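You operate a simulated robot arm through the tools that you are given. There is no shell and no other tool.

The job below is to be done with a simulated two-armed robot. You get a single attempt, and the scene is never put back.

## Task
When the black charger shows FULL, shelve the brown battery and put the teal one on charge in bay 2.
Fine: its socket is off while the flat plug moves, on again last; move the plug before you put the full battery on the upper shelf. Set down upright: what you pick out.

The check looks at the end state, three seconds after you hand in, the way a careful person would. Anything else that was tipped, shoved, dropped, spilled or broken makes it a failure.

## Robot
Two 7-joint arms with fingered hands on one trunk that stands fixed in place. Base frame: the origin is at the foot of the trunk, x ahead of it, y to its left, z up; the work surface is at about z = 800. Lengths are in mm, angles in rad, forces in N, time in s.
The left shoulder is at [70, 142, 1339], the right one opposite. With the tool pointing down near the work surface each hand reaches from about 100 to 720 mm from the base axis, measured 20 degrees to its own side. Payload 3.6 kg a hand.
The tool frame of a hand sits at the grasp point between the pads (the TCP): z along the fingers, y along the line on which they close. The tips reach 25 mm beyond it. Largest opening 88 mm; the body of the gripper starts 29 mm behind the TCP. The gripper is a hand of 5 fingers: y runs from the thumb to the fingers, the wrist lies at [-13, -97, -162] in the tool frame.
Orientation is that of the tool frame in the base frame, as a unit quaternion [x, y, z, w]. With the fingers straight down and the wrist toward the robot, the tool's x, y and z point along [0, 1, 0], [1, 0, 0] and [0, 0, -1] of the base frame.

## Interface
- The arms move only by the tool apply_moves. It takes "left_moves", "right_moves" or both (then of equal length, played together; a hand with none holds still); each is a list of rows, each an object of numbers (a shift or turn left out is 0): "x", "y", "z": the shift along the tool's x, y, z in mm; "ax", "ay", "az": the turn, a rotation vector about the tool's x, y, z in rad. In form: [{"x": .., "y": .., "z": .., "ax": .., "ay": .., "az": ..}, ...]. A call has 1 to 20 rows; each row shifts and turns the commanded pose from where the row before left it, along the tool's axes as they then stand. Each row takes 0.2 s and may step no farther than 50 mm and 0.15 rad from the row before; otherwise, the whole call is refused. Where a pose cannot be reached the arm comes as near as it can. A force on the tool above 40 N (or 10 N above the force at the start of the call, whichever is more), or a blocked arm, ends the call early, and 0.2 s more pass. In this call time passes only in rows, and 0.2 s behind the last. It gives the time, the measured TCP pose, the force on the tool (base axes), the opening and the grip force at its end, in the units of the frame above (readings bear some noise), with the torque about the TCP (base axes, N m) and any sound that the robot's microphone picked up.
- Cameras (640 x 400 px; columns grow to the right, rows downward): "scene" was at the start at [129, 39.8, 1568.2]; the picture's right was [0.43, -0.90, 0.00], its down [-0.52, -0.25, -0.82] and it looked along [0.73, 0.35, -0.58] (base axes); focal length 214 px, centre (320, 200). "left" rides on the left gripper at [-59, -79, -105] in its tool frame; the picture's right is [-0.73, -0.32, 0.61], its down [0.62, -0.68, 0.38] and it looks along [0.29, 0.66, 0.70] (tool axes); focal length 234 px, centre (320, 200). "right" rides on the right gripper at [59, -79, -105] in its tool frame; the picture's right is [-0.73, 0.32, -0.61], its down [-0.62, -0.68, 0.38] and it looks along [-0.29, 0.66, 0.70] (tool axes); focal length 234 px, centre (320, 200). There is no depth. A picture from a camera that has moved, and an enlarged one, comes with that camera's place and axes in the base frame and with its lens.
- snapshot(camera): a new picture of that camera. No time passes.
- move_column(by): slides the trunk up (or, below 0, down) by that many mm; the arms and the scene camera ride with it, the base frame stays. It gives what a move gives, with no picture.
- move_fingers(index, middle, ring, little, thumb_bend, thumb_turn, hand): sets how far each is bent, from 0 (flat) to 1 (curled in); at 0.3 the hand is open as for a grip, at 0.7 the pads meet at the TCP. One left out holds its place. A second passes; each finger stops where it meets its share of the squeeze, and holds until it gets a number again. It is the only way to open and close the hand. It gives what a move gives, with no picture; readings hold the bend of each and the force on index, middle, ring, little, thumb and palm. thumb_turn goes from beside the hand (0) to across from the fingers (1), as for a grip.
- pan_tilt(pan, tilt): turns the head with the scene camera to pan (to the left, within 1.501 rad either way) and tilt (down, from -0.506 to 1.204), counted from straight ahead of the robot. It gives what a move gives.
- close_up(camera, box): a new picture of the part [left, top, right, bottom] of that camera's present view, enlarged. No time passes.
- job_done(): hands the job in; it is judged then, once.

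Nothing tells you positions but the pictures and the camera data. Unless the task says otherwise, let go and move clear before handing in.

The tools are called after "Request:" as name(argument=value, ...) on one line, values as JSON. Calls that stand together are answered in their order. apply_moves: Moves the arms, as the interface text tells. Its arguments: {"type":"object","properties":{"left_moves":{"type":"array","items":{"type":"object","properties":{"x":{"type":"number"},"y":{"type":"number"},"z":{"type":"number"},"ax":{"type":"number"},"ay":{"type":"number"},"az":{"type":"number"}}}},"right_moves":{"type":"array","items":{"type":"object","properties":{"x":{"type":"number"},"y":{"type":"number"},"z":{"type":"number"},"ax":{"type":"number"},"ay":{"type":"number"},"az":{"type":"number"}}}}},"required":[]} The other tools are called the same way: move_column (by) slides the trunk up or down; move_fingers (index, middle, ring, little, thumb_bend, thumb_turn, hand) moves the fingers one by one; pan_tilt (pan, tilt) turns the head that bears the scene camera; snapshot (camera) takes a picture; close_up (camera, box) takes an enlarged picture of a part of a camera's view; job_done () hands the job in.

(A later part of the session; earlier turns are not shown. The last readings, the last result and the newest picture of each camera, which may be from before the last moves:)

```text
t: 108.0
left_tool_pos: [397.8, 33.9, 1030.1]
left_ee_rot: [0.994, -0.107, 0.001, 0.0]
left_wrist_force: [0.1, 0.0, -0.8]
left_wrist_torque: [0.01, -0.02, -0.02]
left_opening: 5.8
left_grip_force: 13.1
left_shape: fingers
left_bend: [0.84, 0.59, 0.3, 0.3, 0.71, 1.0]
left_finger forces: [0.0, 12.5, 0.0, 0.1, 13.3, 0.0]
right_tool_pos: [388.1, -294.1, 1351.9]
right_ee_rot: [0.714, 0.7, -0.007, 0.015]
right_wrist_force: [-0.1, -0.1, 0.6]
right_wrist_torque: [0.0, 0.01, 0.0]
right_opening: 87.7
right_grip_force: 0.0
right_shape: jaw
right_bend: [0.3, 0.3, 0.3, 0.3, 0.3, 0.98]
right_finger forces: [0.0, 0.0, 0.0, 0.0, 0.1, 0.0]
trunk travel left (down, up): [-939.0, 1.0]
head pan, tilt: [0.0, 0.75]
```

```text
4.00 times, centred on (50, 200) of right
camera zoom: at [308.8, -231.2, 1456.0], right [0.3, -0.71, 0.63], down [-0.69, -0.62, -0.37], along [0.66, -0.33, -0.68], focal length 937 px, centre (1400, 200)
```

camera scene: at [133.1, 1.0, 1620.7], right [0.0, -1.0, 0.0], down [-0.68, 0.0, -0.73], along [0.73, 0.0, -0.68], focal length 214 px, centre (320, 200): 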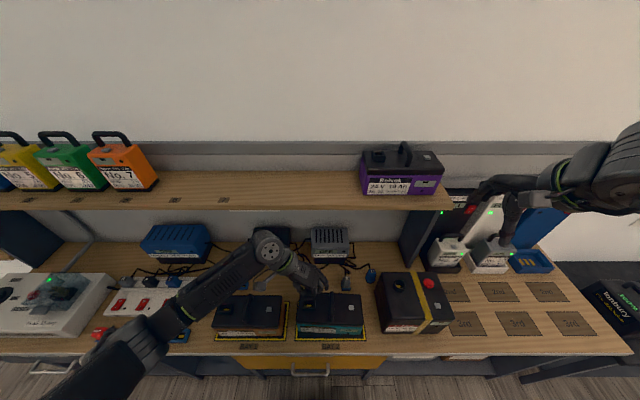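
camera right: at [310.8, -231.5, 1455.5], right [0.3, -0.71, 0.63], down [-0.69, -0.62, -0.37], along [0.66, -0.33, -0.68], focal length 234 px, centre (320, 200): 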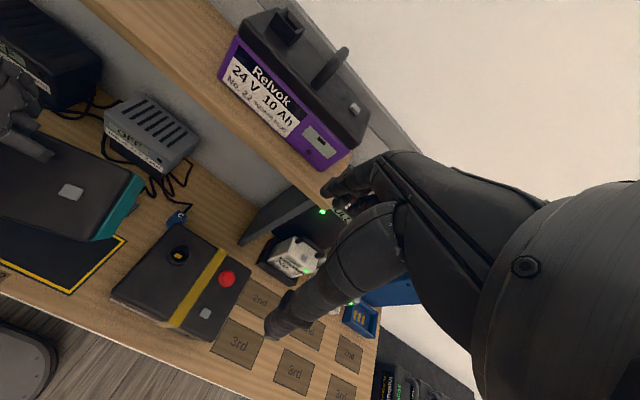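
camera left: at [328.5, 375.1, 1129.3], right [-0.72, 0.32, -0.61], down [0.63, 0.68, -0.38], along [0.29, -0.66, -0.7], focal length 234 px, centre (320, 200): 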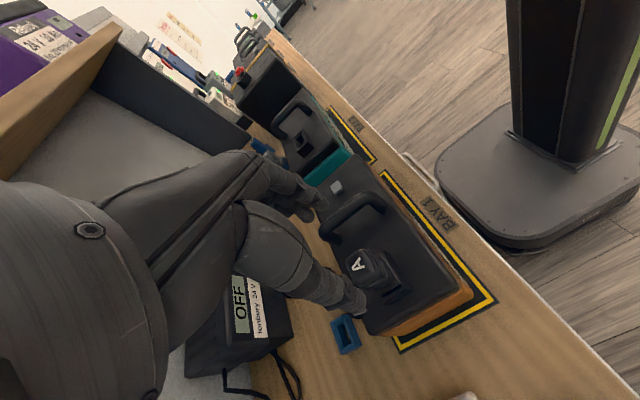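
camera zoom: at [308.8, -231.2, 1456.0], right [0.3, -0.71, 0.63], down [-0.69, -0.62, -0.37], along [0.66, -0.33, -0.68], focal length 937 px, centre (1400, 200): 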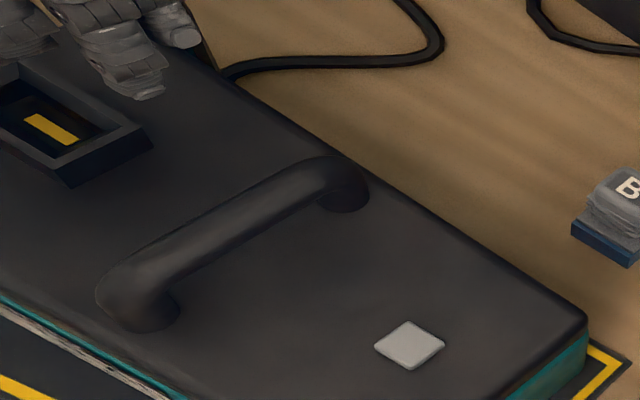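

The opening spans about x 400.6–415, y 22–50, and the tongue is now roughly 12 mm short in x and 2.5 mm right. I'll pull the ring and little fingers in so they clear the teal handle, shift over, and lower to just above the inlet.

Request:
move_fingers(hand="left", ring=0.5, little=0.5)

Request:
apply_moves(left_moves=[{"x": 11.7, "y": -5.1}, {"z": 20}, {"z": 20}, {"z": 15}])

Request:
close_up(camera="left", box=[310, 220, 410, 290])

Request:
close_up(camera="scene", box=[298, 284, 328, 308])

```text
t: 109.0
left_tool_pos: [395.4, 36.2, 1030.5]
left_ee_rot: [0.994, -0.108, 0.001, 0.0]
left_wrist_force: [-0.3, -0.2, -1.0]
left_wrist_torque: [0.0, 0.01, -0.01]
left_opening: 5.4
left_grip_force: 12.7
left_shape: fingers
left_bend: [0.84, 0.59, 0.5, 0.5, 0.71, 1.0]
left_finger forces: [0.0, 12.5, 0.0, 0.1, 13.3, 0.0]
right_tool_pos: [387.3, -295.6, 1351.4]
right_ee_rot: [0.714, 0.7, -0.008, 0.014]
right_wrist_force: [0.6, -0.2, -0.7]
right_wrist_torque: [-0.02, -0.01, 0.02]
right_opening: 87.8
right_grip_force: 0.1
right_shape: jaw
right_bend: [0.3, 0.3, 0.3, 0.3, 0.3, 0.98]
right_finger forces: [0.0, 0.2, 0.0, 0.1, 0.1, 0.1]
trunk travel left (down, up): [-939.0, 1.0]
head pan, tilt: [0.0, 0.75]
```

```text
t: 110.0
left_tool_pos: [410.0, 39.0, 975.4]
left_ee_rot: [0.994, -0.108, 0.002, 0.0]
left_wrist_force: [0.8, -0.3, -0.5]
left_wrist_torque: [0.02, 0.01, -0.01]
left_opening: 5.3
left_grip_force: 12.7
left_shape: fingers
left_bend: [0.84, 0.59, 0.5, 0.5, 0.71, 1.0]
left_finger forces: [0.0, 12.5, 0.1, 0.0, 13.4, 0.1]
right_tool_pos: [386.9, -295.2, 1352.7]
right_ee_rot: [0.714, 0.699, -0.008, 0.015]
right_wrist_force: [-0.3, -0.5, 0.0]
right_wrist_torque: [-0.01, 0.01, -0.01]
right_opening: 87.7
right_grip_force: 0.1
right_shape: jaw
right_bend: [0.3, 0.3, 0.3, 0.3, 0.3, 0.98]
right_finger forces: [0.0, 0.0, 0.0, 0.0, 0.1, 0.0]
trunk travel left (down, up): [-939.0, 1.0]
head pan, tilt: [0.0, 0.75]
```

```text
5.71 times, centred on (360, 255) of left
camera zoom: at [368.3, 127.7, 1079.6], right [-0.64, 0.47, -0.61], down [0.76, 0.53, -0.38], along [0.14, -0.7, -0.7], focal length 1338 px, centre (91, -114)
```

zoom: 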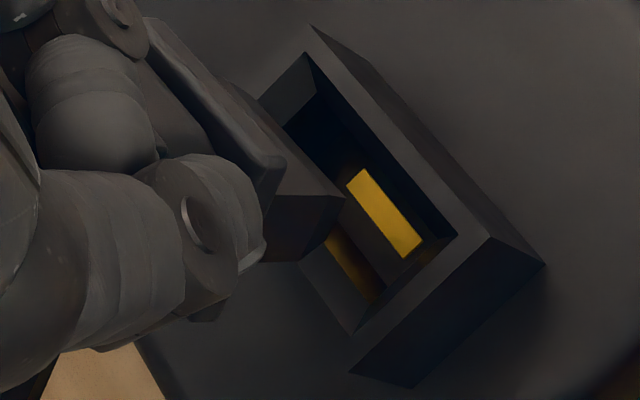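

```text
16.00 times, centred on (313, 296) of scene
camera zoom: at [133.3, 1.3, 1620.7], right [0.0, -1.0, 0.0], down [-0.68, 0.0, -0.73], along [0.73, 0.0, -0.68], focal length 3432 px, centre (432, -1336)
```

zoom: 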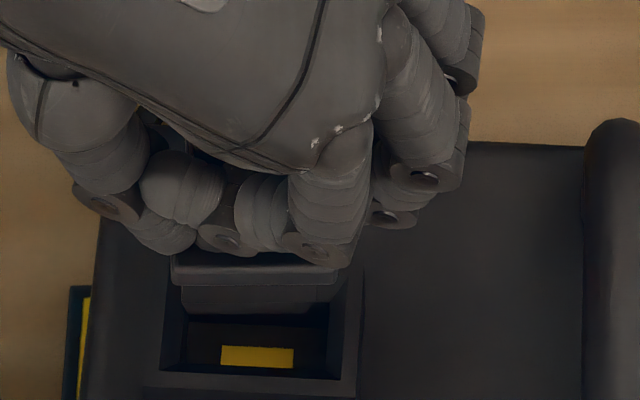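

Alignment looks good: the tongue's front-left corner is within about a millimetre of the opening's. I'll lower gently into the inlet.

Request:
apply_moves(left_moves=[{"z": 6}, {"z": 6}, {"z": 5}, {"z": 4}, {"z": 3}])

Request:
close_up(camera="left", box=[310, 220, 410, 290])

Request:
close_up(camera="scene", box=[298, 284, 328, 308])

```text
t: 111.2
left_tool_pos: [409.5, 37.8, 951.5]
left_ee_rot: [0.994, -0.108, 0.002, 0.001]
left_wrist_force: [-0.2, -0.5, 2.0]
left_wrist_torque: [-0.03, 0.03, -0.04]
left_opening: 5.4
left_grip_force: 13.5
left_shape: fingers
left_bend: [0.84, 0.59, 0.5, 0.5, 0.71, 1.0]
left_finger forces: [0.0, 12.5, 0.0, 0.1, 13.8, 0.0]
right_tool_pos: [387.5, -296.6, 1352.2]
right_ee_rot: [0.715, 0.699, -0.008, 0.014]
right_wrist_force: [-0.8, 0.3, 0.4]
right_wrist_torque: [-0.03, -0.04, 0.01]
right_opening: 87.8
right_grip_force: 0.1
right_shape: jaw
right_bend: [0.3, 0.3, 0.3, 0.3, 0.3, 0.98]
right_finger forces: [0.0, 0.1, 0.1, 0.1, 0.0, 0.1]
trunk travel left (down, up): [-939.0, 1.0]
head pan, tilt: [0.0, 0.75]
```

```text
5.71 times, centred on (360, 255) of left
camera zoom: at [367.5, 127.7, 1056.4], right [-0.64, 0.47, -0.61], down [0.76, 0.53, -0.38], along [0.14, -0.7, -0.7], focal length 1338 px, centre (91, -114)
```

zoom: 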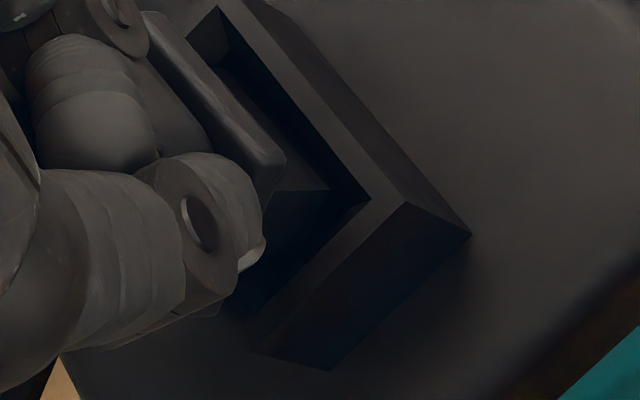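

```text
16.00 times, centred on (313, 296) of scene
camera zoom: at [132.2, 1.3, 1620.9], right [0.0, -1.0, 0.0], down [-0.68, 0.0, -0.73], along [0.73, 0.0, -0.68], focal length 3432 px, centre (432, -1336)
```

zoom: 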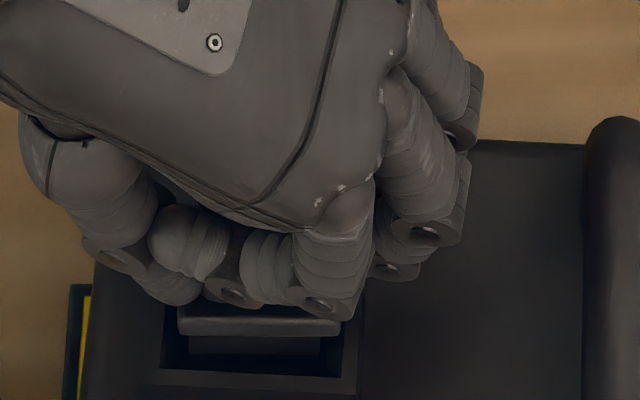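

The tongue is entering the rim with only 2 N contact. I'll trim 1 mm toward the robot and continue down in small steps.

Request:
apply_moves(left_moves=[{"x": -1, "y": -0.1, "z": 1}, {"z": 3}, {"z": 3}])

Request:
close_up(camera="left", box=[310, 220, 410, 290])

Request:
close_up(camera="scene", box=[298, 284, 328, 308])

```text
t: 112.0
left_tool_pos: [406.6, 39.5, 948.3]
left_ee_rot: [0.994, -0.108, 0.005, 0.001]
left_wrist_force: [-1.0, 4.7, 37.2]
left_wrist_torque: [-0.41, -0.27, 0.08]
left_opening: 6.3
left_grip_force: 34.5
left_shape: fingers
left_bend: [0.85, 0.56, 0.5, 0.5, 0.71, 1.0]
left_finger forces: [16.7, 31.0, 0.1, 0.1, 21.9, 0.1]
right_tool_pos: [382.2, -295.1, 1356.3]
right_ee_rot: [0.715, 0.699, -0.008, 0.016]
right_wrist_force: [-0.2, 0.9, 0.1]
right_wrist_torque: [0.02, 0.02, -0.03]
right_opening: 87.5
right_grip_force: 0.0
right_shape: jaw
right_bend: [0.3, 0.3, 0.3, 0.3, 0.3, 0.98]
right_finger forces: [0.1, 0.1, 0.0, 0.0, 0.0, 0.0]
trunk travel left (down, up): [-939.0, 1.0]
head pan, tilt: [0.0, 0.75]
```

```text
5.71 times, centred on (360, 255) of left
camera zoom: at [364.3, 128.5, 1052.0], right [-0.64, 0.47, -0.61], down [0.76, 0.53, -0.38], along [0.15, -0.71, -0.69], focal length 1338 px, centre (91, -114)
```

zoom: 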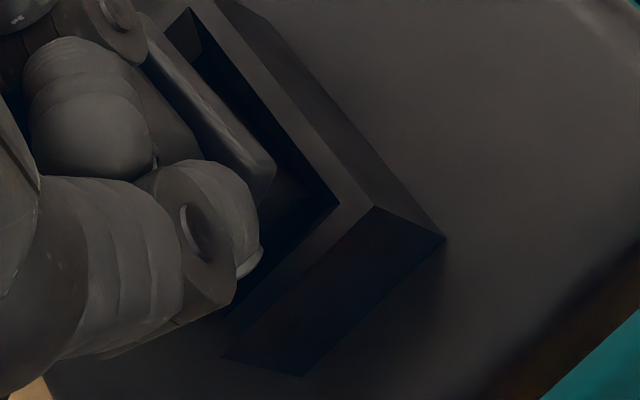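

```text
16.00 times, centred on (313, 296) of scene
camera zoom: at [127.1, 2.4, 1621.8], right [0.0, -1.0, 0.0], down [-0.68, 0.0, -0.73], along [0.73, 0.0, -0.68], focal length 3432 px, centre (432, -1336)
```

zoom: 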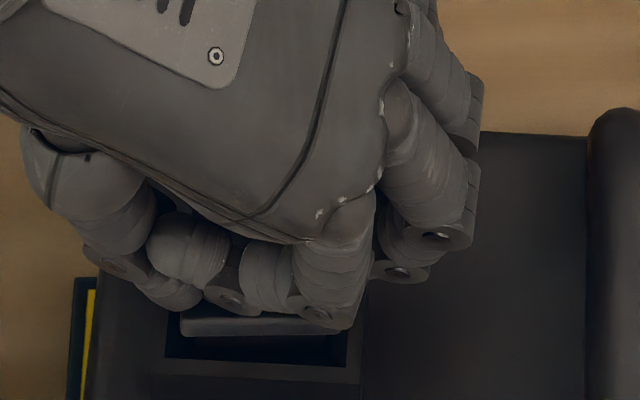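

Contact built up to 37 N, with the torque showing the plug's rear-right corner catching the rim. I'll back up a few millimetres and look at the plug's pose again.

Request:
apply_moves(left_moves=[{"z": -4}, {"z": -8}, {"z": -8}, {"z": -6}])

Request:
close_up(camera="left", box=[300, 210, 400, 280])

Request:
close_up(camera="scene", box=[298, 284, 328, 308])

Request:
close_up(camera="scene", box=[210, 290, 260, 330])

```text
t: 113.0
left_tool_pos: [409.7, 40.0, 969.9]
left_ee_rot: [0.994, -0.107, 0.001, -0.001]
left_wrist_force: [0.8, -0.1, 0.2]
left_wrist_torque: [0.0, 0.01, 0.02]
left_opening: 4.9
left_grip_force: 11.7
left_shape: fingers
left_bend: [0.85, 0.58, 0.5, 0.5, 0.71, 1.0]
left_finger forces: [0.1, 11.5, 0.0, 0.0, 11.9, 0.0]
right_tool_pos: [388.0, -295.1, 1353.6]
right_ee_rot: [0.715, 0.699, -0.009, 0.014]
right_wrist_force: [0.2, 0.2, -0.6]
right_wrist_torque: [0.02, -0.02, -0.04]
right_opening: 87.9
right_grip_force: 0.0
right_shape: jaw
right_bend: [0.3, 0.3, 0.3, 0.3, 0.3, 0.98]
right_finger forces: [0.0, 0.1, 0.0, 0.1, 0.1, 0.1]
trunk travel left (down, up): [-939.0, 1.0]
head pan, tilt: [0.0, 0.75]
```

```text
5.71 times, centred on (350, 245) of left
camera zoom: at [367.4, 127.9, 1075.0], right [-0.64, 0.47, -0.61], down [0.76, 0.53, -0.38], along [0.14, -0.7, -0.7], focal length 1338 px, centre (149, -57)
```

zoom: 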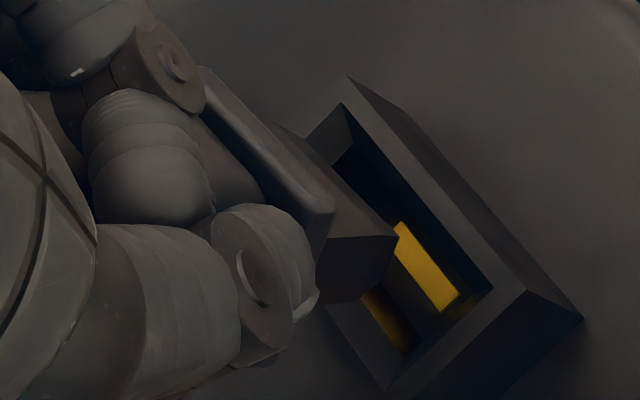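

```text
16.00 times, centred on (313, 296) of scene
camera zoom: at [132.9, 1.2, 1620.7], right [0.0, -1.0, 0.0], down [-0.68, 0.0, -0.73], along [0.73, 0.0, -0.68], focal length 3432 px, centre (432, -1336)
```

zoom: 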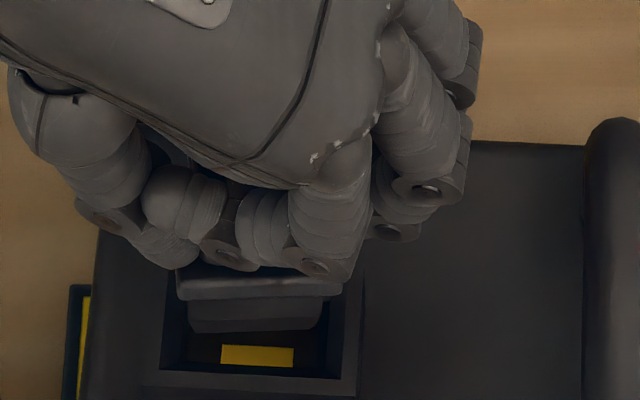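

```text
10.00 times, centred on (235, 310) of scene
camera zoom: at [132.9, 1.2, 1620.7], right [0.0, -1.0, 0.0], down [-0.68, 0.0, -0.73], along [0.73, 0.0, -0.68], focal length 2145 px, centre (1170, -900)
```

zoom: 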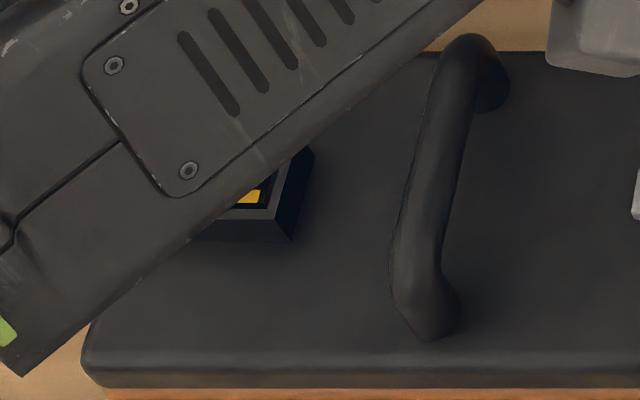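

The catch was actually my middle fingertip touching the rim: the plug sits a little too high in my hand. I'll re-centre it over the opening, bring the tongue down into the funnel, and then re-grip higher.

Request:
apply_moves(left_moves=[{"x": 3.2, "y": -1.6}, {"z": 6}, {"z": 6}, {"z": 5}])

Request:
close_up(camera="left", box=[300, 210, 400, 280])

Request:
close_up(camera="scene", box=[298, 284, 328, 308])

```text
t: 114.0
left_tool_pos: [412.8, 39.8, 953.2]
left_ee_rot: [0.994, -0.108, 0.002, -0.001]
left_wrist_force: [-1.7, -0.2, -0.2]
left_wrist_torque: [0.04, 0.05, -0.02]
left_opening: 4.7
left_grip_force: 12.7
left_shape: fingers
left_bend: [0.84, 0.58, 0.5, 0.5, 0.72, 1.0]
left_finger forces: [0.0, 11.7, 0.0, 0.0, 13.1, 0.0]
right_tool_pos: [386.6, -295.0, 1352.1]
right_ee_rot: [0.714, 0.7, -0.008, 0.014]
right_wrist_force: [-0.1, -0.2, -0.2]
right_wrist_torque: [-0.02, -0.02, 0.0]
right_opening: 87.7
right_grip_force: 0.0
right_shape: jaw
right_bend: [0.3, 0.3, 0.3, 0.3, 0.3, 0.98]
right_finger forces: [0.1, 0.1, 0.1, 0.0, 0.0, 0.0]
trunk travel left (down, up): [-939.0, 1.0]
head pan, tilt: [0.0, 0.75]
```

```text
5.71 times, centred on (350, 245) of left
camera zoom: at [370.2, 129.0, 1058.3], right [-0.64, 0.47, -0.61], down [0.76, 0.53, -0.38], along [0.14, -0.7, -0.7], focal length 1338 px, centre (149, -57)
```

zoom: 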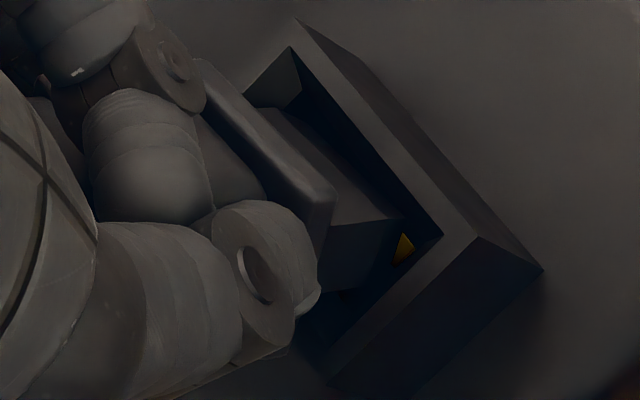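

```text
16.00 times, centred on (313, 296) of scene
camera zoom: at [132.2, 1.4, 1620.8], right [0.0, -1.0, 0.0], down [-0.68, 0.0, -0.73], along [0.73, 0.0, -0.68], focal length 3432 px, centre (432, -1336)
```

zoom: 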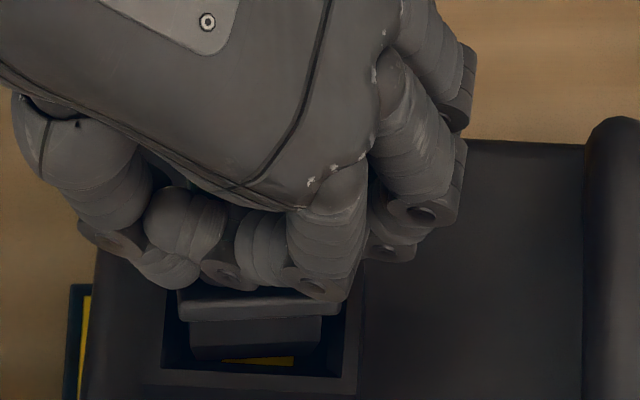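

In both views the tongue is now inside the funnel with small, even gaps. I'll lower the last couple of millimetres to light contact, then loosen the grip slightly so the plug settles in.

Request:
apply_moves(left_moves=[{"z": 2}, {"z": 1}])

Request:
move_fingers(hand="left", middle=0.55, thumb_bend=0.66)

Request:
close_up(camera="left", box=[300, 210, 400, 280])

Request:
close_up(camera="scene", box=[298, 284, 328, 308])

```text
t: 114.6
left_tool_pos: [411.4, 40.0, 950.4]
left_ee_rot: [0.994, -0.107, 0.001, 0.0]
left_wrist_force: [1.5, -0.4, 8.5]
left_wrist_torque: [-0.01, 0.01, -0.05]
left_opening: 4.7
left_grip_force: 14.9
left_shape: fingers
left_bend: [0.84, 0.58, 0.5, 0.5, 0.72, 1.0]
left_finger forces: [0.0, 13.3, 0.0, 0.1, 16.8, 0.0]
right_tool_pos: [387.3, -294.6, 1352.6]
right_ee_rot: [0.715, 0.699, -0.009, 0.014]
right_wrist_force: [0.2, 0.3, 0.8]
right_wrist_torque: [0.01, -0.01, -0.02]
right_opening: 88.0
right_grip_force: 0.0
right_shape: jaw
right_bend: [0.3, 0.3, 0.3, 0.3, 0.3, 0.98]
right_finger forces: [0.0, 0.1, 0.1, 0.0, 0.0, 0.0]
trunk travel left (down, up): [-939.0, 1.0]
head pan, tilt: [0.0, 0.75]
```

```text
t: 115.6
left_tool_pos: [412.1, 41.2, 950.9]
left_ee_rot: [0.994, -0.108, 0.001, 0.001]
left_wrist_force: [0.5, -1.0, -0.2]
left_wrist_torque: [0.01, 0.01, 0.0]
left_opening: 8.7
left_grip_force: 0.2
left_shape: fingers
left_bend: [0.84, 0.55, 0.5, 0.5, 0.63, 1.0]
left_finger forces: [0.1, 0.2, 0.1, 0.0, 0.3, 0.0]
right_tool_pos: [387.3, -294.6, 1352.5]
right_ee_rot: [0.714, 0.7, -0.008, 0.014]
right_wrist_force: [-0.4, -0.4, -0.1]
right_wrist_torque: [0.01, -0.02, -0.05]
right_opening: 87.9
right_grip_force: 0.0
right_shape: jaw
right_bend: [0.3, 0.3, 0.3, 0.3, 0.3, 0.98]
right_finger forces: [0.0, 0.0, 0.0, 0.0, 0.1, 0.1]
trunk travel left (down, up): [-939.0, 1.0]
head pan, tilt: [0.0, 0.75]
```

```text
5.71 times, centred on (350, 245) of left
camera zoom: at [370.7, 129.0, 1055.0], right [-0.64, 0.47, -0.61], down [0.76, 0.53, -0.38], along [0.14, -0.7, -0.7], focal length 1338 px, centre (149, -57)
```

zoom: 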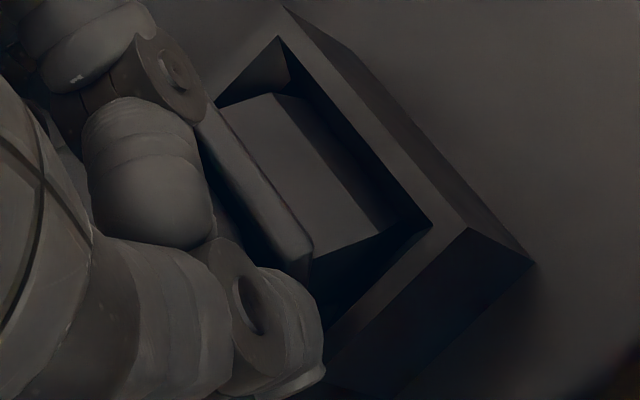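

```text
16.00 times, centred on (313, 296) of scene
camera zoom: at [133.1, 1.4, 1620.7], right [0.0, -1.0, 0.0], down [-0.68, 0.0, -0.73], along [0.73, 0.0, -0.68], focal length 3432 px, centre (432, -1336)
```

zoom: 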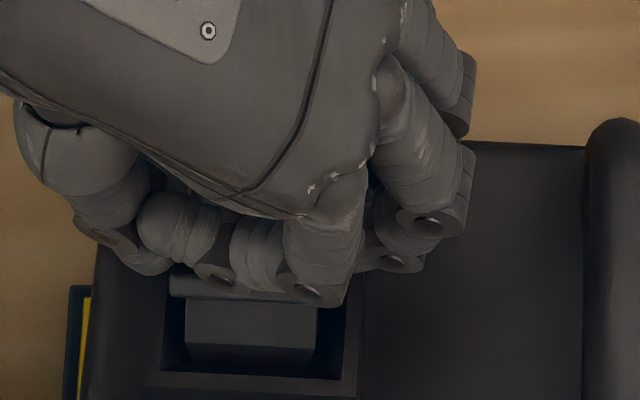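

After loosening, the plug leaned back in the rim, pulled by its cable. I'll look closely before correcting it.

Request:
snapshot(camera="left")

Request:
close_up(camera="left", box=[240, 180, 400, 300])

Request:
close_up(camera="scene", box=[280, 255, 360, 315])

Request:
close_up(camera="right", box=[0, 120, 100, 200])

```text
taken
camera left: at [370.7, 129.0, 1055.0], right [-0.64, 0.47, -0.61], down [0.76, 0.53, -0.38], along [0.14, -0.7, -0.7], focal length 234 px, centre (320, 200)
```

left: 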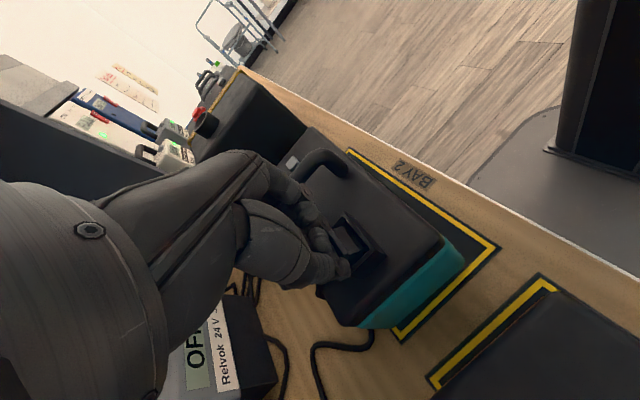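

```text
3.33 times, centred on (320, 240) of left
camera zoom: at [370.7, 129.0, 1055.0], right [-0.64, 0.47, -0.61], down [0.76, 0.53, -0.38], along [0.14, -0.7, -0.7], focal length 781 px, centre (320, 67)
```

zoom: 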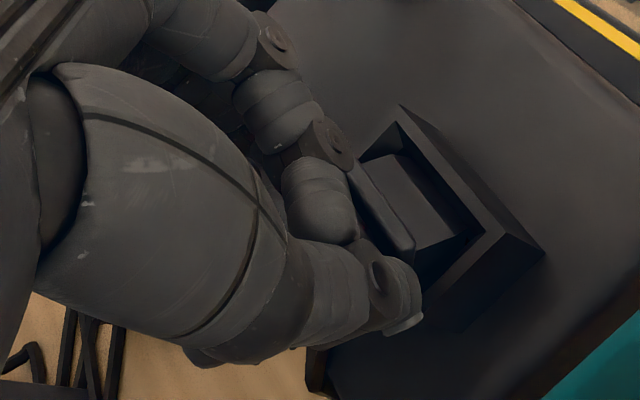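

```text
6.67 times, centred on (320, 285) of scene
camera zoom: at [133.1, 1.4, 1620.7], right [0.0, -1.0, 0.0], down [-0.68, 0.0, -0.73], along [0.73, 0.0, -0.68], focal length 1430 px, centre (320, -367)
```

zoom: 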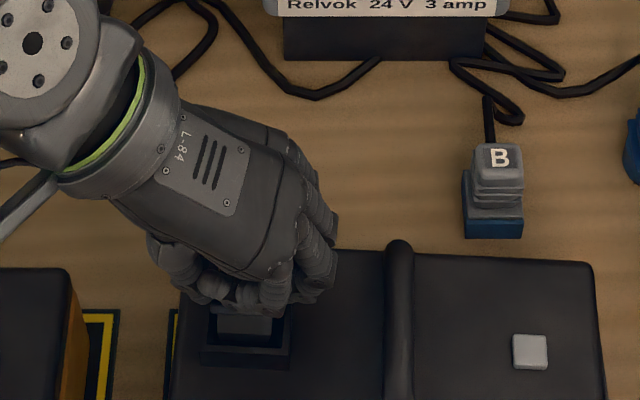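

```text
5.00 times, centred on (50, 160) of right
camera zoom: at [308.7, -230.9, 1456.1], right [0.3, -0.71, 0.63], down [-0.69, -0.62, -0.37], along [0.66, -0.33, -0.68], focal length 1171 px, centre (1670, 400)
```

zoom: 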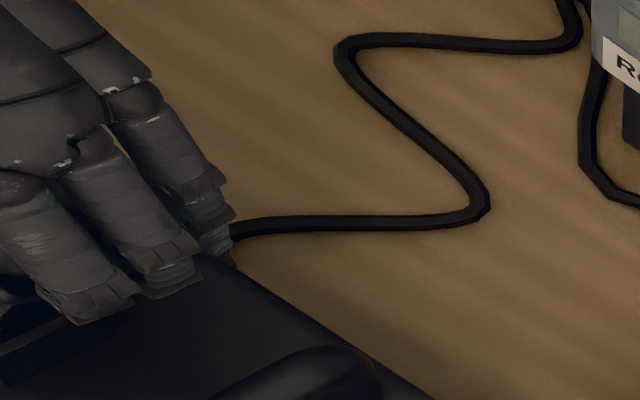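

The plug leans back about 45° with its tongue still in the funnel. I'll re-grip it firmly and swing the hand toward the robot in small steps so the plug pivots upright against the front wall of the inlet.

Request:
move_fingers(hand="left", middle=0.85, thumb_bend=0.85)

Request:
close_up(camera="left", box=[240, 180, 400, 300])

Request:
close_up(camera="scene", box=[298, 284, 328, 308])

```text
t: 116.6
left_tool_pos: [410.2, 39.6, 949.9]
left_ee_rot: [0.994, -0.107, 0.002, 0.001]
left_wrist_force: [0.8, 1.3, 6.3]
left_wrist_torque: [-0.11, -0.04, -0.1]
left_opening: 5.7
left_grip_force: 13.1
left_shape: fingers
left_bend: [0.84, 0.58, 0.5, 0.5, 0.69, 1.0]
left_finger forces: [0.0, 13.5, 0.0, 0.1, 14.2, 0.0]
right_tool_pos: [387.4, -295.1, 1352.3]
right_ee_rot: [0.714, 0.7, -0.009, 0.014]
right_wrist_force: [-0.7, 0.6, 0.0]
right_wrist_torque: [0.02, 0.02, 0.02]
right_opening: 87.7
right_grip_force: 0.0
right_shape: jaw
right_bend: [0.3, 0.3, 0.3, 0.3, 0.3, 0.98]
right_finger forces: [0.0, 0.1, 0.0, 0.0, 0.0, 0.0]
trunk travel left (down, up): [-939.0, 1.0]
head pan, tilt: [0.0, 0.75]
```

```text
3.33 times, centred on (320, 240) of left
camera zoom: at [370.3, 129.2, 1055.3], right [-0.64, 0.47, -0.61], down [0.76, 0.53, -0.38], along [0.14, -0.7, -0.69], focal length 781 px, centre (320, 67)
```

zoom: 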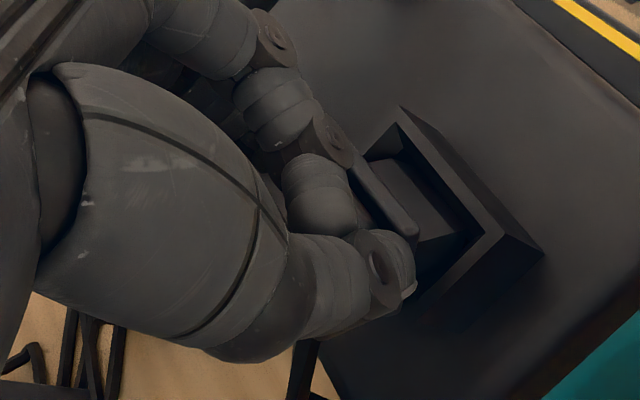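

```text
16.00 times, centred on (313, 296) of scene
camera zoom: at [132.2, 1.8, 1620.9], right [0.0, -1.0, 0.0], down [-0.68, 0.0, -0.73], along [0.73, 0.0, -0.68], focal length 3432 px, centre (432, -1336)
```

zoom: 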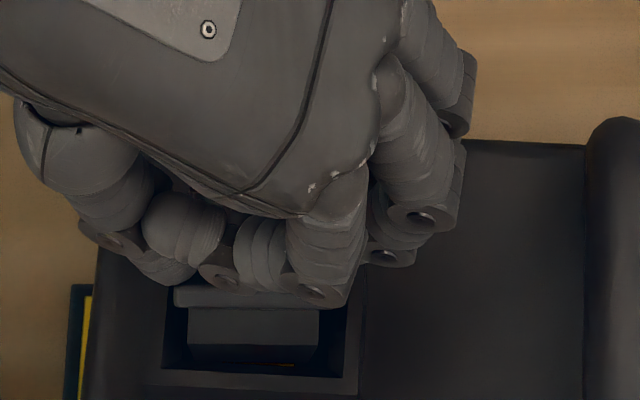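

I have a firm grip again with the plug tilted about 34°. I'll pitch the hand forward about the tongue tip in steps to bring the plug upright.

Request:
apply_moves(left_moves=[{"x": -4.85, "y": 1.06, "z": -0.9, "ax": 0.0256, "ay": 0.117}, {"x": -4.83, "y": 1.05, "z": -0.9, "ax": 0.0256, "ay": 0.117}])

Request:
close_up(camera="left", box=[240, 180, 400, 300])

Request:
close_up(camera="scene", box=[298, 284, 328, 308])

```text
t: 117.2
left_tool_pos: [401.3, 40.6, 950.5]
left_ee_rot: [0.987, -0.107, 0.12, -0.013]
left_wrist_force: [0.9, 0.1, -1.7]
left_wrist_torque: [0.01, -0.01, -0.03]
left_opening: 5.2
left_grip_force: 12.0
left_shape: fingers
left_bend: [0.84, 0.58, 0.5, 0.5, 0.7, 1.0]
left_finger forces: [0.1, 11.3, 0.0, 0.0, 12.1, 0.1]
right_tool_pos: [388.2, -295.5, 1352.6]
right_ee_rot: [0.715, 0.699, -0.008, 0.015]
right_wrist_force: [-0.1, -0.3, 0.8]
right_wrist_torque: [0.02, 0.02, -0.01]
right_opening: 87.8
right_grip_force: 0.1
right_shape: jaw
right_bend: [0.3, 0.3, 0.3, 0.3, 0.3, 0.98]
right_finger forces: [0.0, 0.0, 0.0, 0.0, 0.0, 0.0]
trunk travel left (down, up): [-939.0, 1.0]
head pan, tilt: [0.0, 0.75]
```

```text
3.33 times, centred on (320, 240) of left
camera zoom: at [336.1, 129.1, 1043.7], right [-0.47, 0.47, -0.74], down [0.83, 0.53, -0.19], along [0.31, -0.7, -0.64], focal length 781 px, centre (320, 67)
```

zoom: 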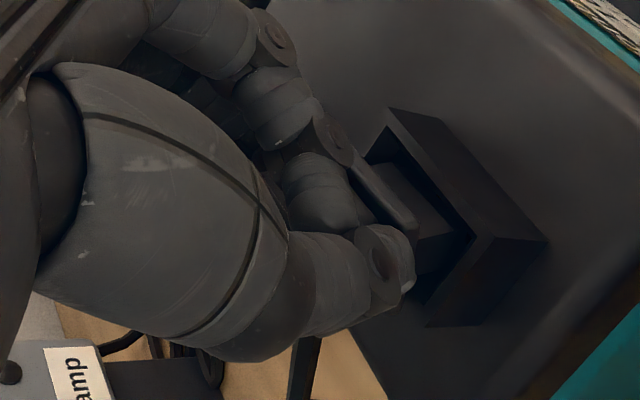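

```text
16.00 times, centred on (313, 296) of scene
camera zoom: at [132.2, 1.7, 1620.7], right [0.0, -1.0, 0.0], down [-0.68, 0.0, -0.73], along [0.73, 0.0, -0.68], focal length 3432 px, centre (432, -1336)
```

zoom: 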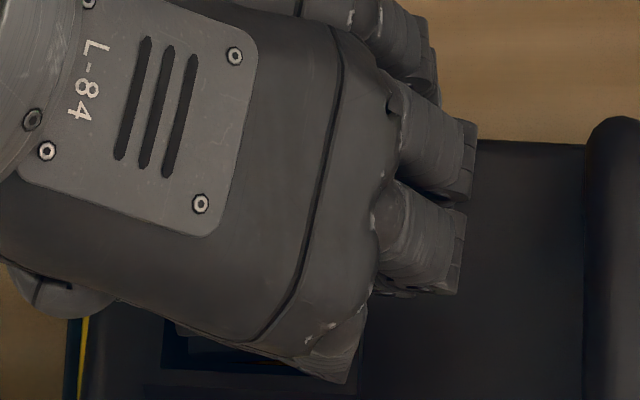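

The plug turns with the hand and contact stays light. Three more steps should bring it nearly upright.

Request:
apply_moves(left_moves=[{"x": -4.85, "y": 1.06, "z": -0.9, "ax": 0.0256, "ay": 0.117}, {"x": -4.85, "y": 1.06, "z": -0.9, "ax": 0.0256, "ay": 0.117}, {"x": -4.0, "y": 0.9, "z": -0.7, "ax": 0.021, "ay": 0.097}])

Request:
close_up(camera="left", box=[270, 190, 390, 280])

Request:
snapshot(camera="scene")

Request:
close_up(camera="scene", box=[280, 265, 360, 325])

```text
t: 118.0
left_tool_pos: [388.8, 40.0, 949.0]
left_ee_rot: [0.953, -0.103, 0.285, -0.03]
left_wrist_force: [0.5, -0.4, -0.2]
left_wrist_torque: [0.02, -0.05, -0.03]
left_opening: 5.1
left_grip_force: 12.1
left_shape: fingers
left_bend: [0.84, 0.58, 0.5, 0.5, 0.71, 1.0]
left_finger forces: [0.1, 11.5, 0.1, 0.1, 13.0, 0.0]
right_tool_pos: [388.1, -294.9, 1353.1]
right_ee_rot: [0.714, 0.7, -0.008, 0.014]
right_wrist_force: [0.0, 0.5, 0.0]
right_wrist_torque: [0.02, -0.03, -0.03]
right_opening: 87.9
right_grip_force: 0.0
right_shape: jaw
right_bend: [0.3, 0.3, 0.3, 0.3, 0.3, 0.98]
right_finger forces: [0.0, 0.0, 0.1, 0.0, 0.0, 0.0]
trunk travel left (down, up): [-939.0, 1.0]
head pan, tilt: [0.0, 0.75]
```

```text
4.44 times, centred on (330, 235) of left
camera zoom: at [295.6, 128.8, 1014.3], right [-0.2, 0.47, -0.86], down [0.84, 0.53, 0.09], along [0.5, -0.7, -0.5], focal length 1041 px, centre (276, 44)
```

zoom: 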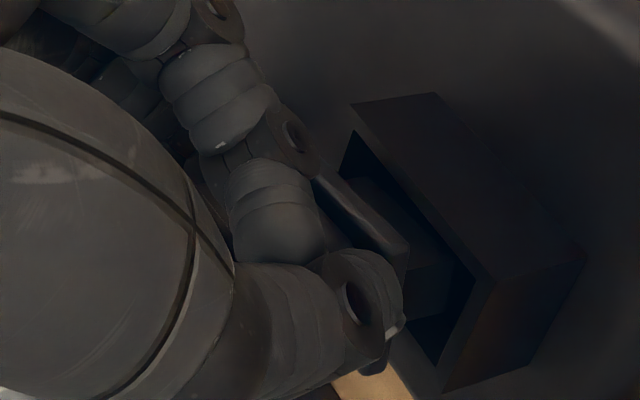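

```text
taken
camera scene: at [132.9, 1.4, 1620.8], right [0.0, -1.0, 0.0], down [-0.68, 0.0, -0.73], along [0.73, 0.0, -0.68], focal length 214 px, centre (320, 200)
```

scene: 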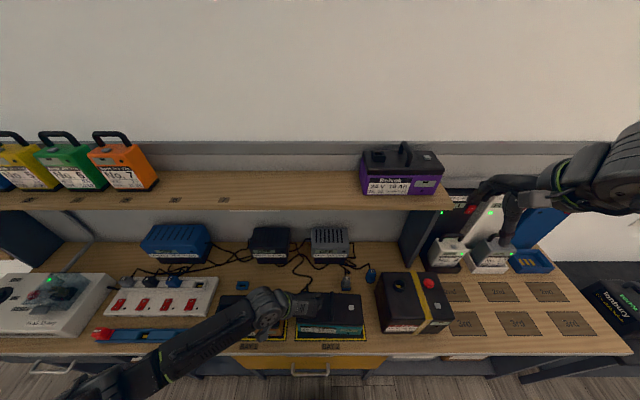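

```text
6.67 times, centred on (320, 295) of scene
camera zoom: at [132.9, 1.4, 1620.8], right [0.0, -1.0, 0.0], down [-0.68, 0.0, -0.73], along [0.73, 0.0, -0.68], focal length 1430 px, centre (320, -433)
```

zoom: 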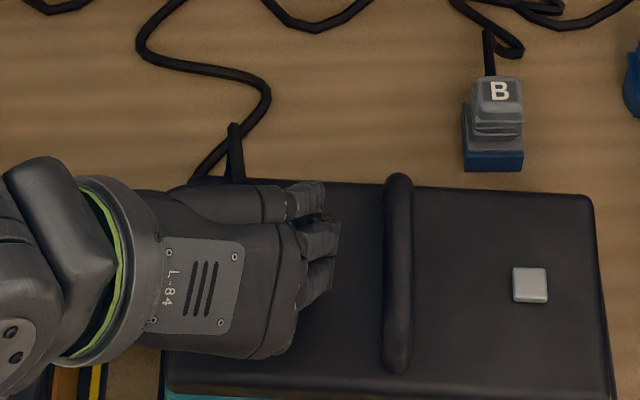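

The plug should now be close to upright, with contact forces near zero. I'll press straight down in small steps.

Request:
apply_moves(left_moves=[{"x": -1.35, "y": 0.3, "z": 2.1}, {"x": -1.35, "y": 0.3, "z": 2.1}])

Request:
close_up(camera="left", box=[270, 190, 390, 280])

```text
t: 118.6
left_tool_pos: [388.7, 39.2, 943.8]
left_ee_rot: [0.952, -0.104, 0.285, -0.031]
left_wrist_force: [-0.5, 0.0, 0.9]
left_wrist_torque: [-0.03, 0.03, -0.1]
left_opening: 4.7
left_grip_force: 13.7
left_shape: fingers
left_bend: [0.84, 0.58, 0.5, 0.5, 0.71, 1.0]
left_finger forces: [0.0, 13.0, 0.0, 0.0, 13.5, 0.1]
right_tool_pos: [387.4, -295.3, 1352.2]
right_ee_rot: [0.714, 0.7, -0.008, 0.014]
right_wrist_force: [0.8, -0.1, 0.0]
right_wrist_torque: [0.04, -0.01, 0.0]
right_opening: 87.9
right_grip_force: 0.1
right_shape: jaw
right_bend: [0.3, 0.3, 0.3, 0.3, 0.3, 0.98]
right_finger forces: [0.0, 0.0, 0.0, 0.1, 0.1, 0.0]
trunk travel left (down, up): [-939.0, 1.0]
head pan, tilt: [0.0, 0.75]
```

```text
4.44 times, centred on (330, 235) of left
camera zoom: at [295.9, 128.7, 1009.2], right [-0.2, 0.47, -0.86], down [0.84, 0.53, 0.09], along [0.5, -0.7, -0.5], focal length 1041 px, centre (276, 44)
```

zoom: 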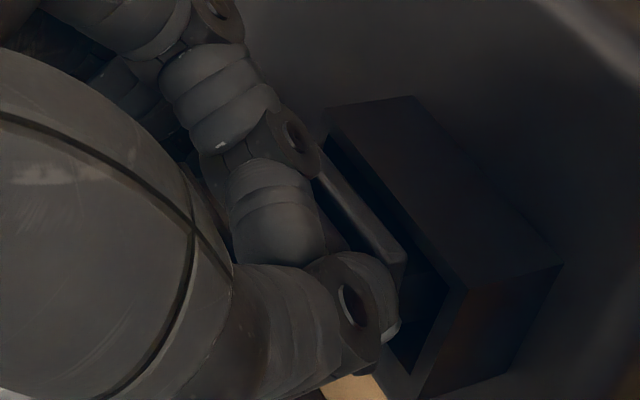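

No resistance yet; the tongue is sliding in. Continuing down.

Request:
apply_moves(left_moves=[{"x": -1.35, "y": 0.3, "z": 2.1}, {"x": -1.35, "y": 0.3, "z": 2.1}])

Request:
close_up(camera="left", box=[270, 190, 390, 280])

Request:
close_up(camera="scene", box=[280, 265, 360, 325])

```text
t: 119.2
left_tool_pos: [387.4, 40.5, 940.0]
left_ee_rot: [0.952, -0.103, 0.287, -0.03]
left_wrist_force: [-0.8, 0.8, 9.4]
left_wrist_torque: [-0.11, -0.09, -0.13]
left_opening: 5.0
left_grip_force: 16.6
left_shape: fingers
left_bend: [0.84, 0.58, 0.5, 0.5, 0.71, 1.0]
left_finger forces: [0.0, 17.1, 0.1, 0.1, 15.9, 0.0]
right_tool_pos: [385.7, -295.6, 1353.0]
right_ee_rot: [0.714, 0.7, -0.008, 0.014]
right_wrist_force: [0.8, 0.1, -0.6]
right_wrist_torque: [-0.04, -0.01, 0.0]
right_opening: 87.7
right_grip_force: 0.2
right_shape: jaw
right_bend: [0.3, 0.3, 0.3, 0.3, 0.3, 0.98]
right_finger forces: [0.0, 0.0, 0.0, 0.1, 0.1, 0.0]
trunk travel left (down, up): [-939.0, 1.0]
head pan, tilt: [0.0, 0.75]
```

```text
4.44 times, centred on (330, 235) of left
camera zoom: at [295.2, 129.0, 1005.3], right [-0.2, 0.47, -0.86], down [0.84, 0.53, 0.1], along [0.5, -0.7, -0.5], focal length 1041 px, centre (276, 44)
```

zoom: 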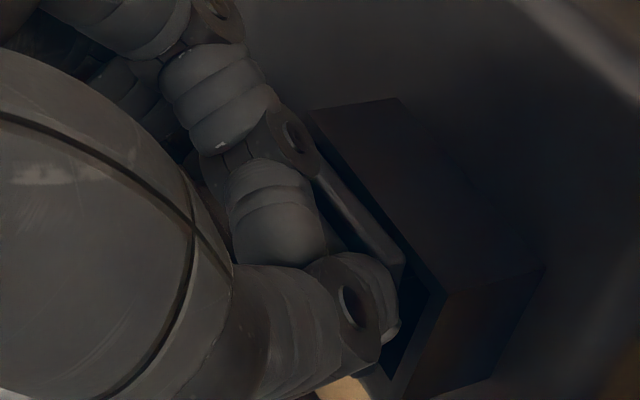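

```text
6.67 times, centred on (320, 295) of scene
camera zoom: at [130.6, 1.7, 1621.1], right [0.0, -1.0, 0.0], down [-0.68, 0.0, -0.73], along [0.73, 0.0, -0.68], focal length 1430 px, centre (320, -433)
```

zoom: 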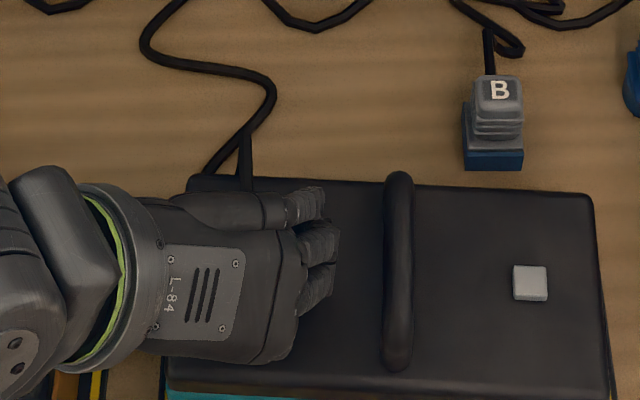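

Light contact (9 N) now, apparently at the tongue's front-right. I'll ease forward 1.5 mm while pressing.

Request:
apply_moves(left_moves=[{"x": 0.15, "y": 0, "z": 2.5}, {"x": -1.07, "y": 0.23, "z": 1.7}])

Request:
close_up(camera="left", box=[270, 190, 390, 280])

```text
t: 119.8
left_tool_pos: [387.3, 39.4, 937.9]
left_ee_rot: [0.952, -0.102, 0.287, -0.03]
left_wrist_force: [-3.0, 2.1, 28.3]
left_wrist_torque: [-0.4, -0.43, -0.18]
left_opening: 5.7
left_grip_force: 26.2
left_shape: fingers
left_bend: [0.84, 0.56, 0.5, 0.5, 0.71, 1.0]
left_finger forces: [0.0, 31.3, 0.0, 0.0, 21.3, 0.0]
right_tool_pos: [381.9, -295.5, 1355.5]
right_ee_rot: [0.715, 0.699, -0.007, 0.016]
right_wrist_force: [1.4, 0.2, -0.1]
right_wrist_torque: [0.0, -0.01, -0.02]
right_opening: 88.0
right_grip_force: 0.0
right_shape: jaw
right_bend: [0.3, 0.3, 0.3, 0.3, 0.3, 0.98]
right_finger forces: [0.0, 0.0, 0.0, 0.0, 0.1, 0.0]
trunk travel left (down, up): [-939.0, 1.0]
head pan, tilt: [0.0, 0.75]
```

```text
4.44 times, centred on (330, 235) of left
camera zoom: at [294.6, 128.6, 1002.5], right [-0.2, 0.47, -0.86], down [0.84, 0.53, 0.1], along [0.5, -0.71, -0.5], focal length 1041 px, centre (276, 44)
```

zoom: 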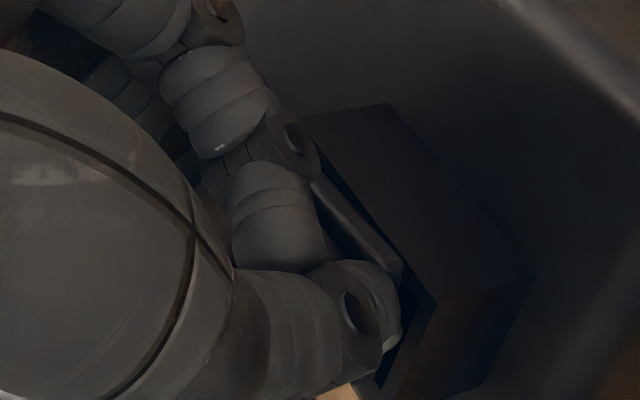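

The tongue tip works out at z≈899, about 14 mm below the rim top, so the plug should be home. I'll open the fingers and check whether it stays seated upright.

Request:
move_fingers(hand="left", thumb_bend=0.5, middle=0.42, index=0.84)

Request:
close_up(camera="left", box=[270, 190, 390, 280])

Request:
close_up(camera="scene", box=[280, 265, 360, 325])

```text
t: 120.8
left_tool_pos: [390.3, 40.8, 934.9]
left_ee_rot: [0.953, -0.104, 0.284, -0.03]
left_wrist_force: [0.9, 0.1, 0.2]
left_wrist_torque: [-0.02, -0.04, 0.0]
left_opening: 14.4
left_grip_force: 0.0
left_shape: fingers
left_bend: [0.84, 0.42, 0.5, 0.5, 0.5, 1.0]
left_finger forces: [0.0, 0.1, 0.1, 0.1, 0.0, 0.1]
right_tool_pos: [387.6, -295.3, 1351.9]
right_ee_rot: [0.715, 0.699, -0.009, 0.014]
right_wrist_force: [0.2, 0.4, 0.1]
right_wrist_torque: [0.0, 0.01, -0.02]
right_opening: 88.1
right_grip_force: 0.1
right_shape: jaw
right_bend: [0.3, 0.3, 0.3, 0.3, 0.3, 0.98]
right_finger forces: [0.1, 0.0, 0.0, 0.0, 0.1, 0.0]
trunk travel left (down, up): [-939.0, 1.0]
head pan, tilt: [0.0, 0.75]
```

```text
4.44 times, centred on (330, 235) of left
camera zoom: at [298.0, 129.0, 1000.0], right [-0.2, 0.47, -0.86], down [0.84, 0.53, 0.09], along [0.5, -0.7, -0.5], focal length 1041 px, centre (276, 44)
```

zoom: 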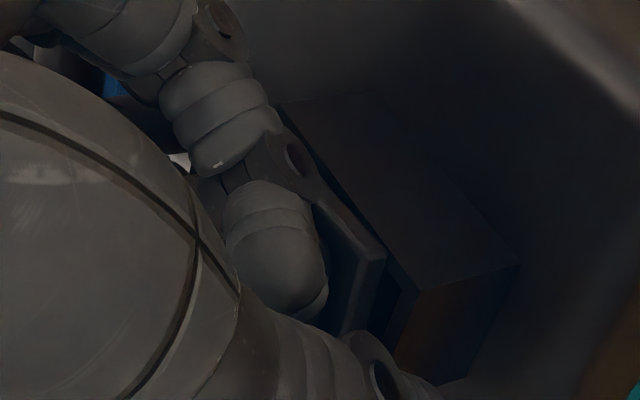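

```text
6.67 times, centred on (320, 295) of scene
camera zoom: at [134.1, 1.4, 1620.6], right [0.0, -1.0, 0.0], down [-0.68, 0.0, -0.73], along [0.73, 0.0, -0.68], focal length 1430 px, centre (320, -433)
```

zoom: 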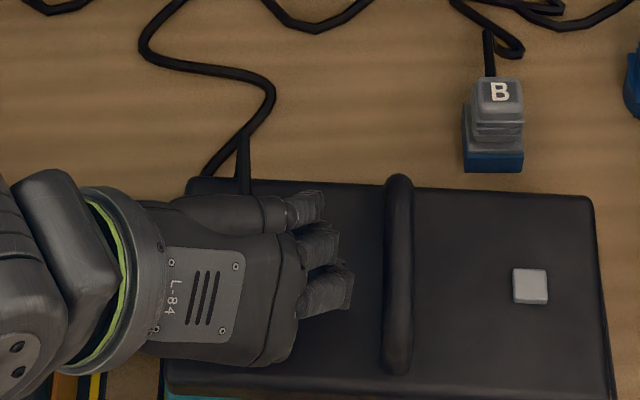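

The plug appears to stand in the inlet. I'll open the remaining fingers away from it and withdraw the hand back toward the robot.

Request:
move_fingers(hand="left", thumb_bend=0.4, middle=0.38, index=0.4, ring=0.38, little=0.38)

Request:
apply_moves(left_moves=[{"z": -8}, {"z": -12}, {"z": -16}, {"z": -16}, {"z": -16}])

Request:
close_up(camera="left", box=[280, 180, 440, 300])

Request:
close_up(camera="scene", box=[280, 265, 360, 325])

```text
t: 121.8
left_tool_pos: [389.7, 40.9, 934.3]
left_ee_rot: [0.952, -0.104, 0.285, -0.032]
left_wrist_force: [-1.7, 6.1, 7.8]
left_wrist_torque: [0.1, -0.01, 0.05]
left_opening: 22.4
left_grip_force: 4.5
left_shape: fingers
left_bend: [0.75, 0.38, 0.38, 0.38, 0.4, 0.99]
left_finger forces: [9.6, 0.0, 0.0, 0.1, 0.0, 0.0]
right_tool_pos: [387.1, -293.3, 1353.4]
right_ee_rot: [0.715, 0.699, -0.008, 0.016]
right_wrist_force: [-0.7, 0.5, 0.1]
right_wrist_torque: [0.01, 0.0, 0.0]
right_opening: 87.5
right_grip_force: 0.1
right_shape: jaw
right_bend: [0.3, 0.3, 0.3, 0.3, 0.3, 0.98]
right_finger forces: [0.1, 0.0, 0.0, 0.0, 0.0, 0.1]
trunk travel left (down, up): [-939.0, 1.0]
head pan, tilt: [0.0, 0.75]
```

```text
t: 123.0
left_tool_pos: [351.1, 39.9, 992.0]
left_ee_rot: [0.952, -0.104, 0.285, -0.03]
left_wrist_force: [0.9, -0.2, 0.0]
left_wrist_torque: [0.01, 0.01, 0.02]
left_opening: 63.2
left_grip_force: 0.0
left_shape: fingers
left_bend: [0.4, 0.38, 0.38, 0.38, 0.4, 0.99]
left_finger forces: [0.0, 0.0, 0.0, 0.0, 0.0, 0.1]
right_tool_pos: [387.1, -295.6, 1351.5]
right_ee_rot: [0.714, 0.7, -0.008, 0.014]
right_wrist_force: [0.0, 0.5, 0.0]
right_wrist_torque: [0.01, -0.03, -0.02]
right_opening: 87.7
right_grip_force: 0.1
right_shape: jaw
right_bend: [0.3, 0.3, 0.3, 0.3, 0.3, 0.98]
right_finger forces: [0.0, 0.1, 0.0, 0.0, 0.0, 0.1]
trunk travel left (down, up): [-939.0, 1.0]
head pan, tilt: [0.0, 0.75]
```

```text
3.33 times, centred on (360, 240) of left
camera zoom: at [259.7, 129.0, 1057.1], right [-0.2, 0.47, -0.86], down [0.84, 0.53, 0.09], along [0.5, -0.7, -0.5], focal length 781 px, centre (187, 67)
```

zoom: 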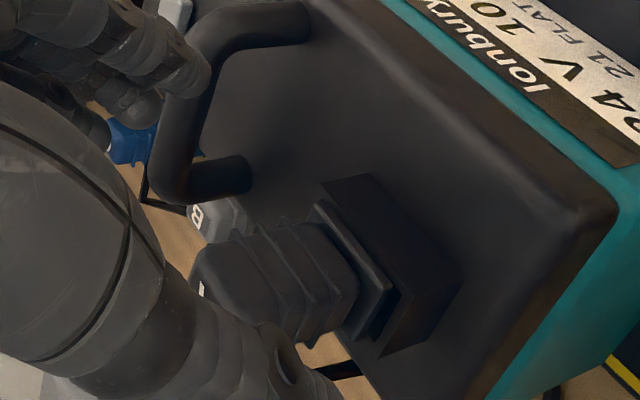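

```text
6.67 times, centred on (320, 295) of scene
camera zoom: at [132.7, 1.3, 1620.7], right [0.0, -1.0, 0.0], down [-0.68, 0.0, -0.73], along [0.73, 0.0, -0.68], focal length 1430 px, centre (320, -433)
```

zoom: 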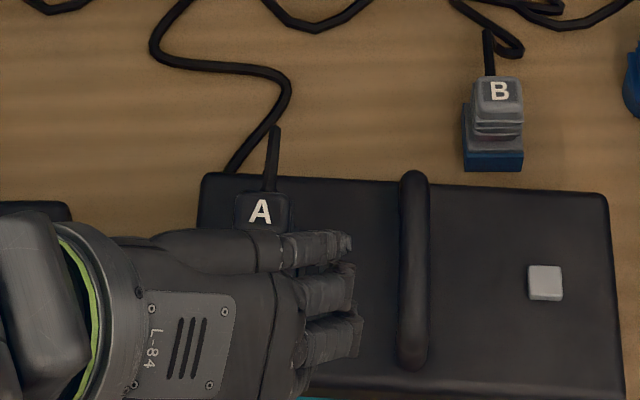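

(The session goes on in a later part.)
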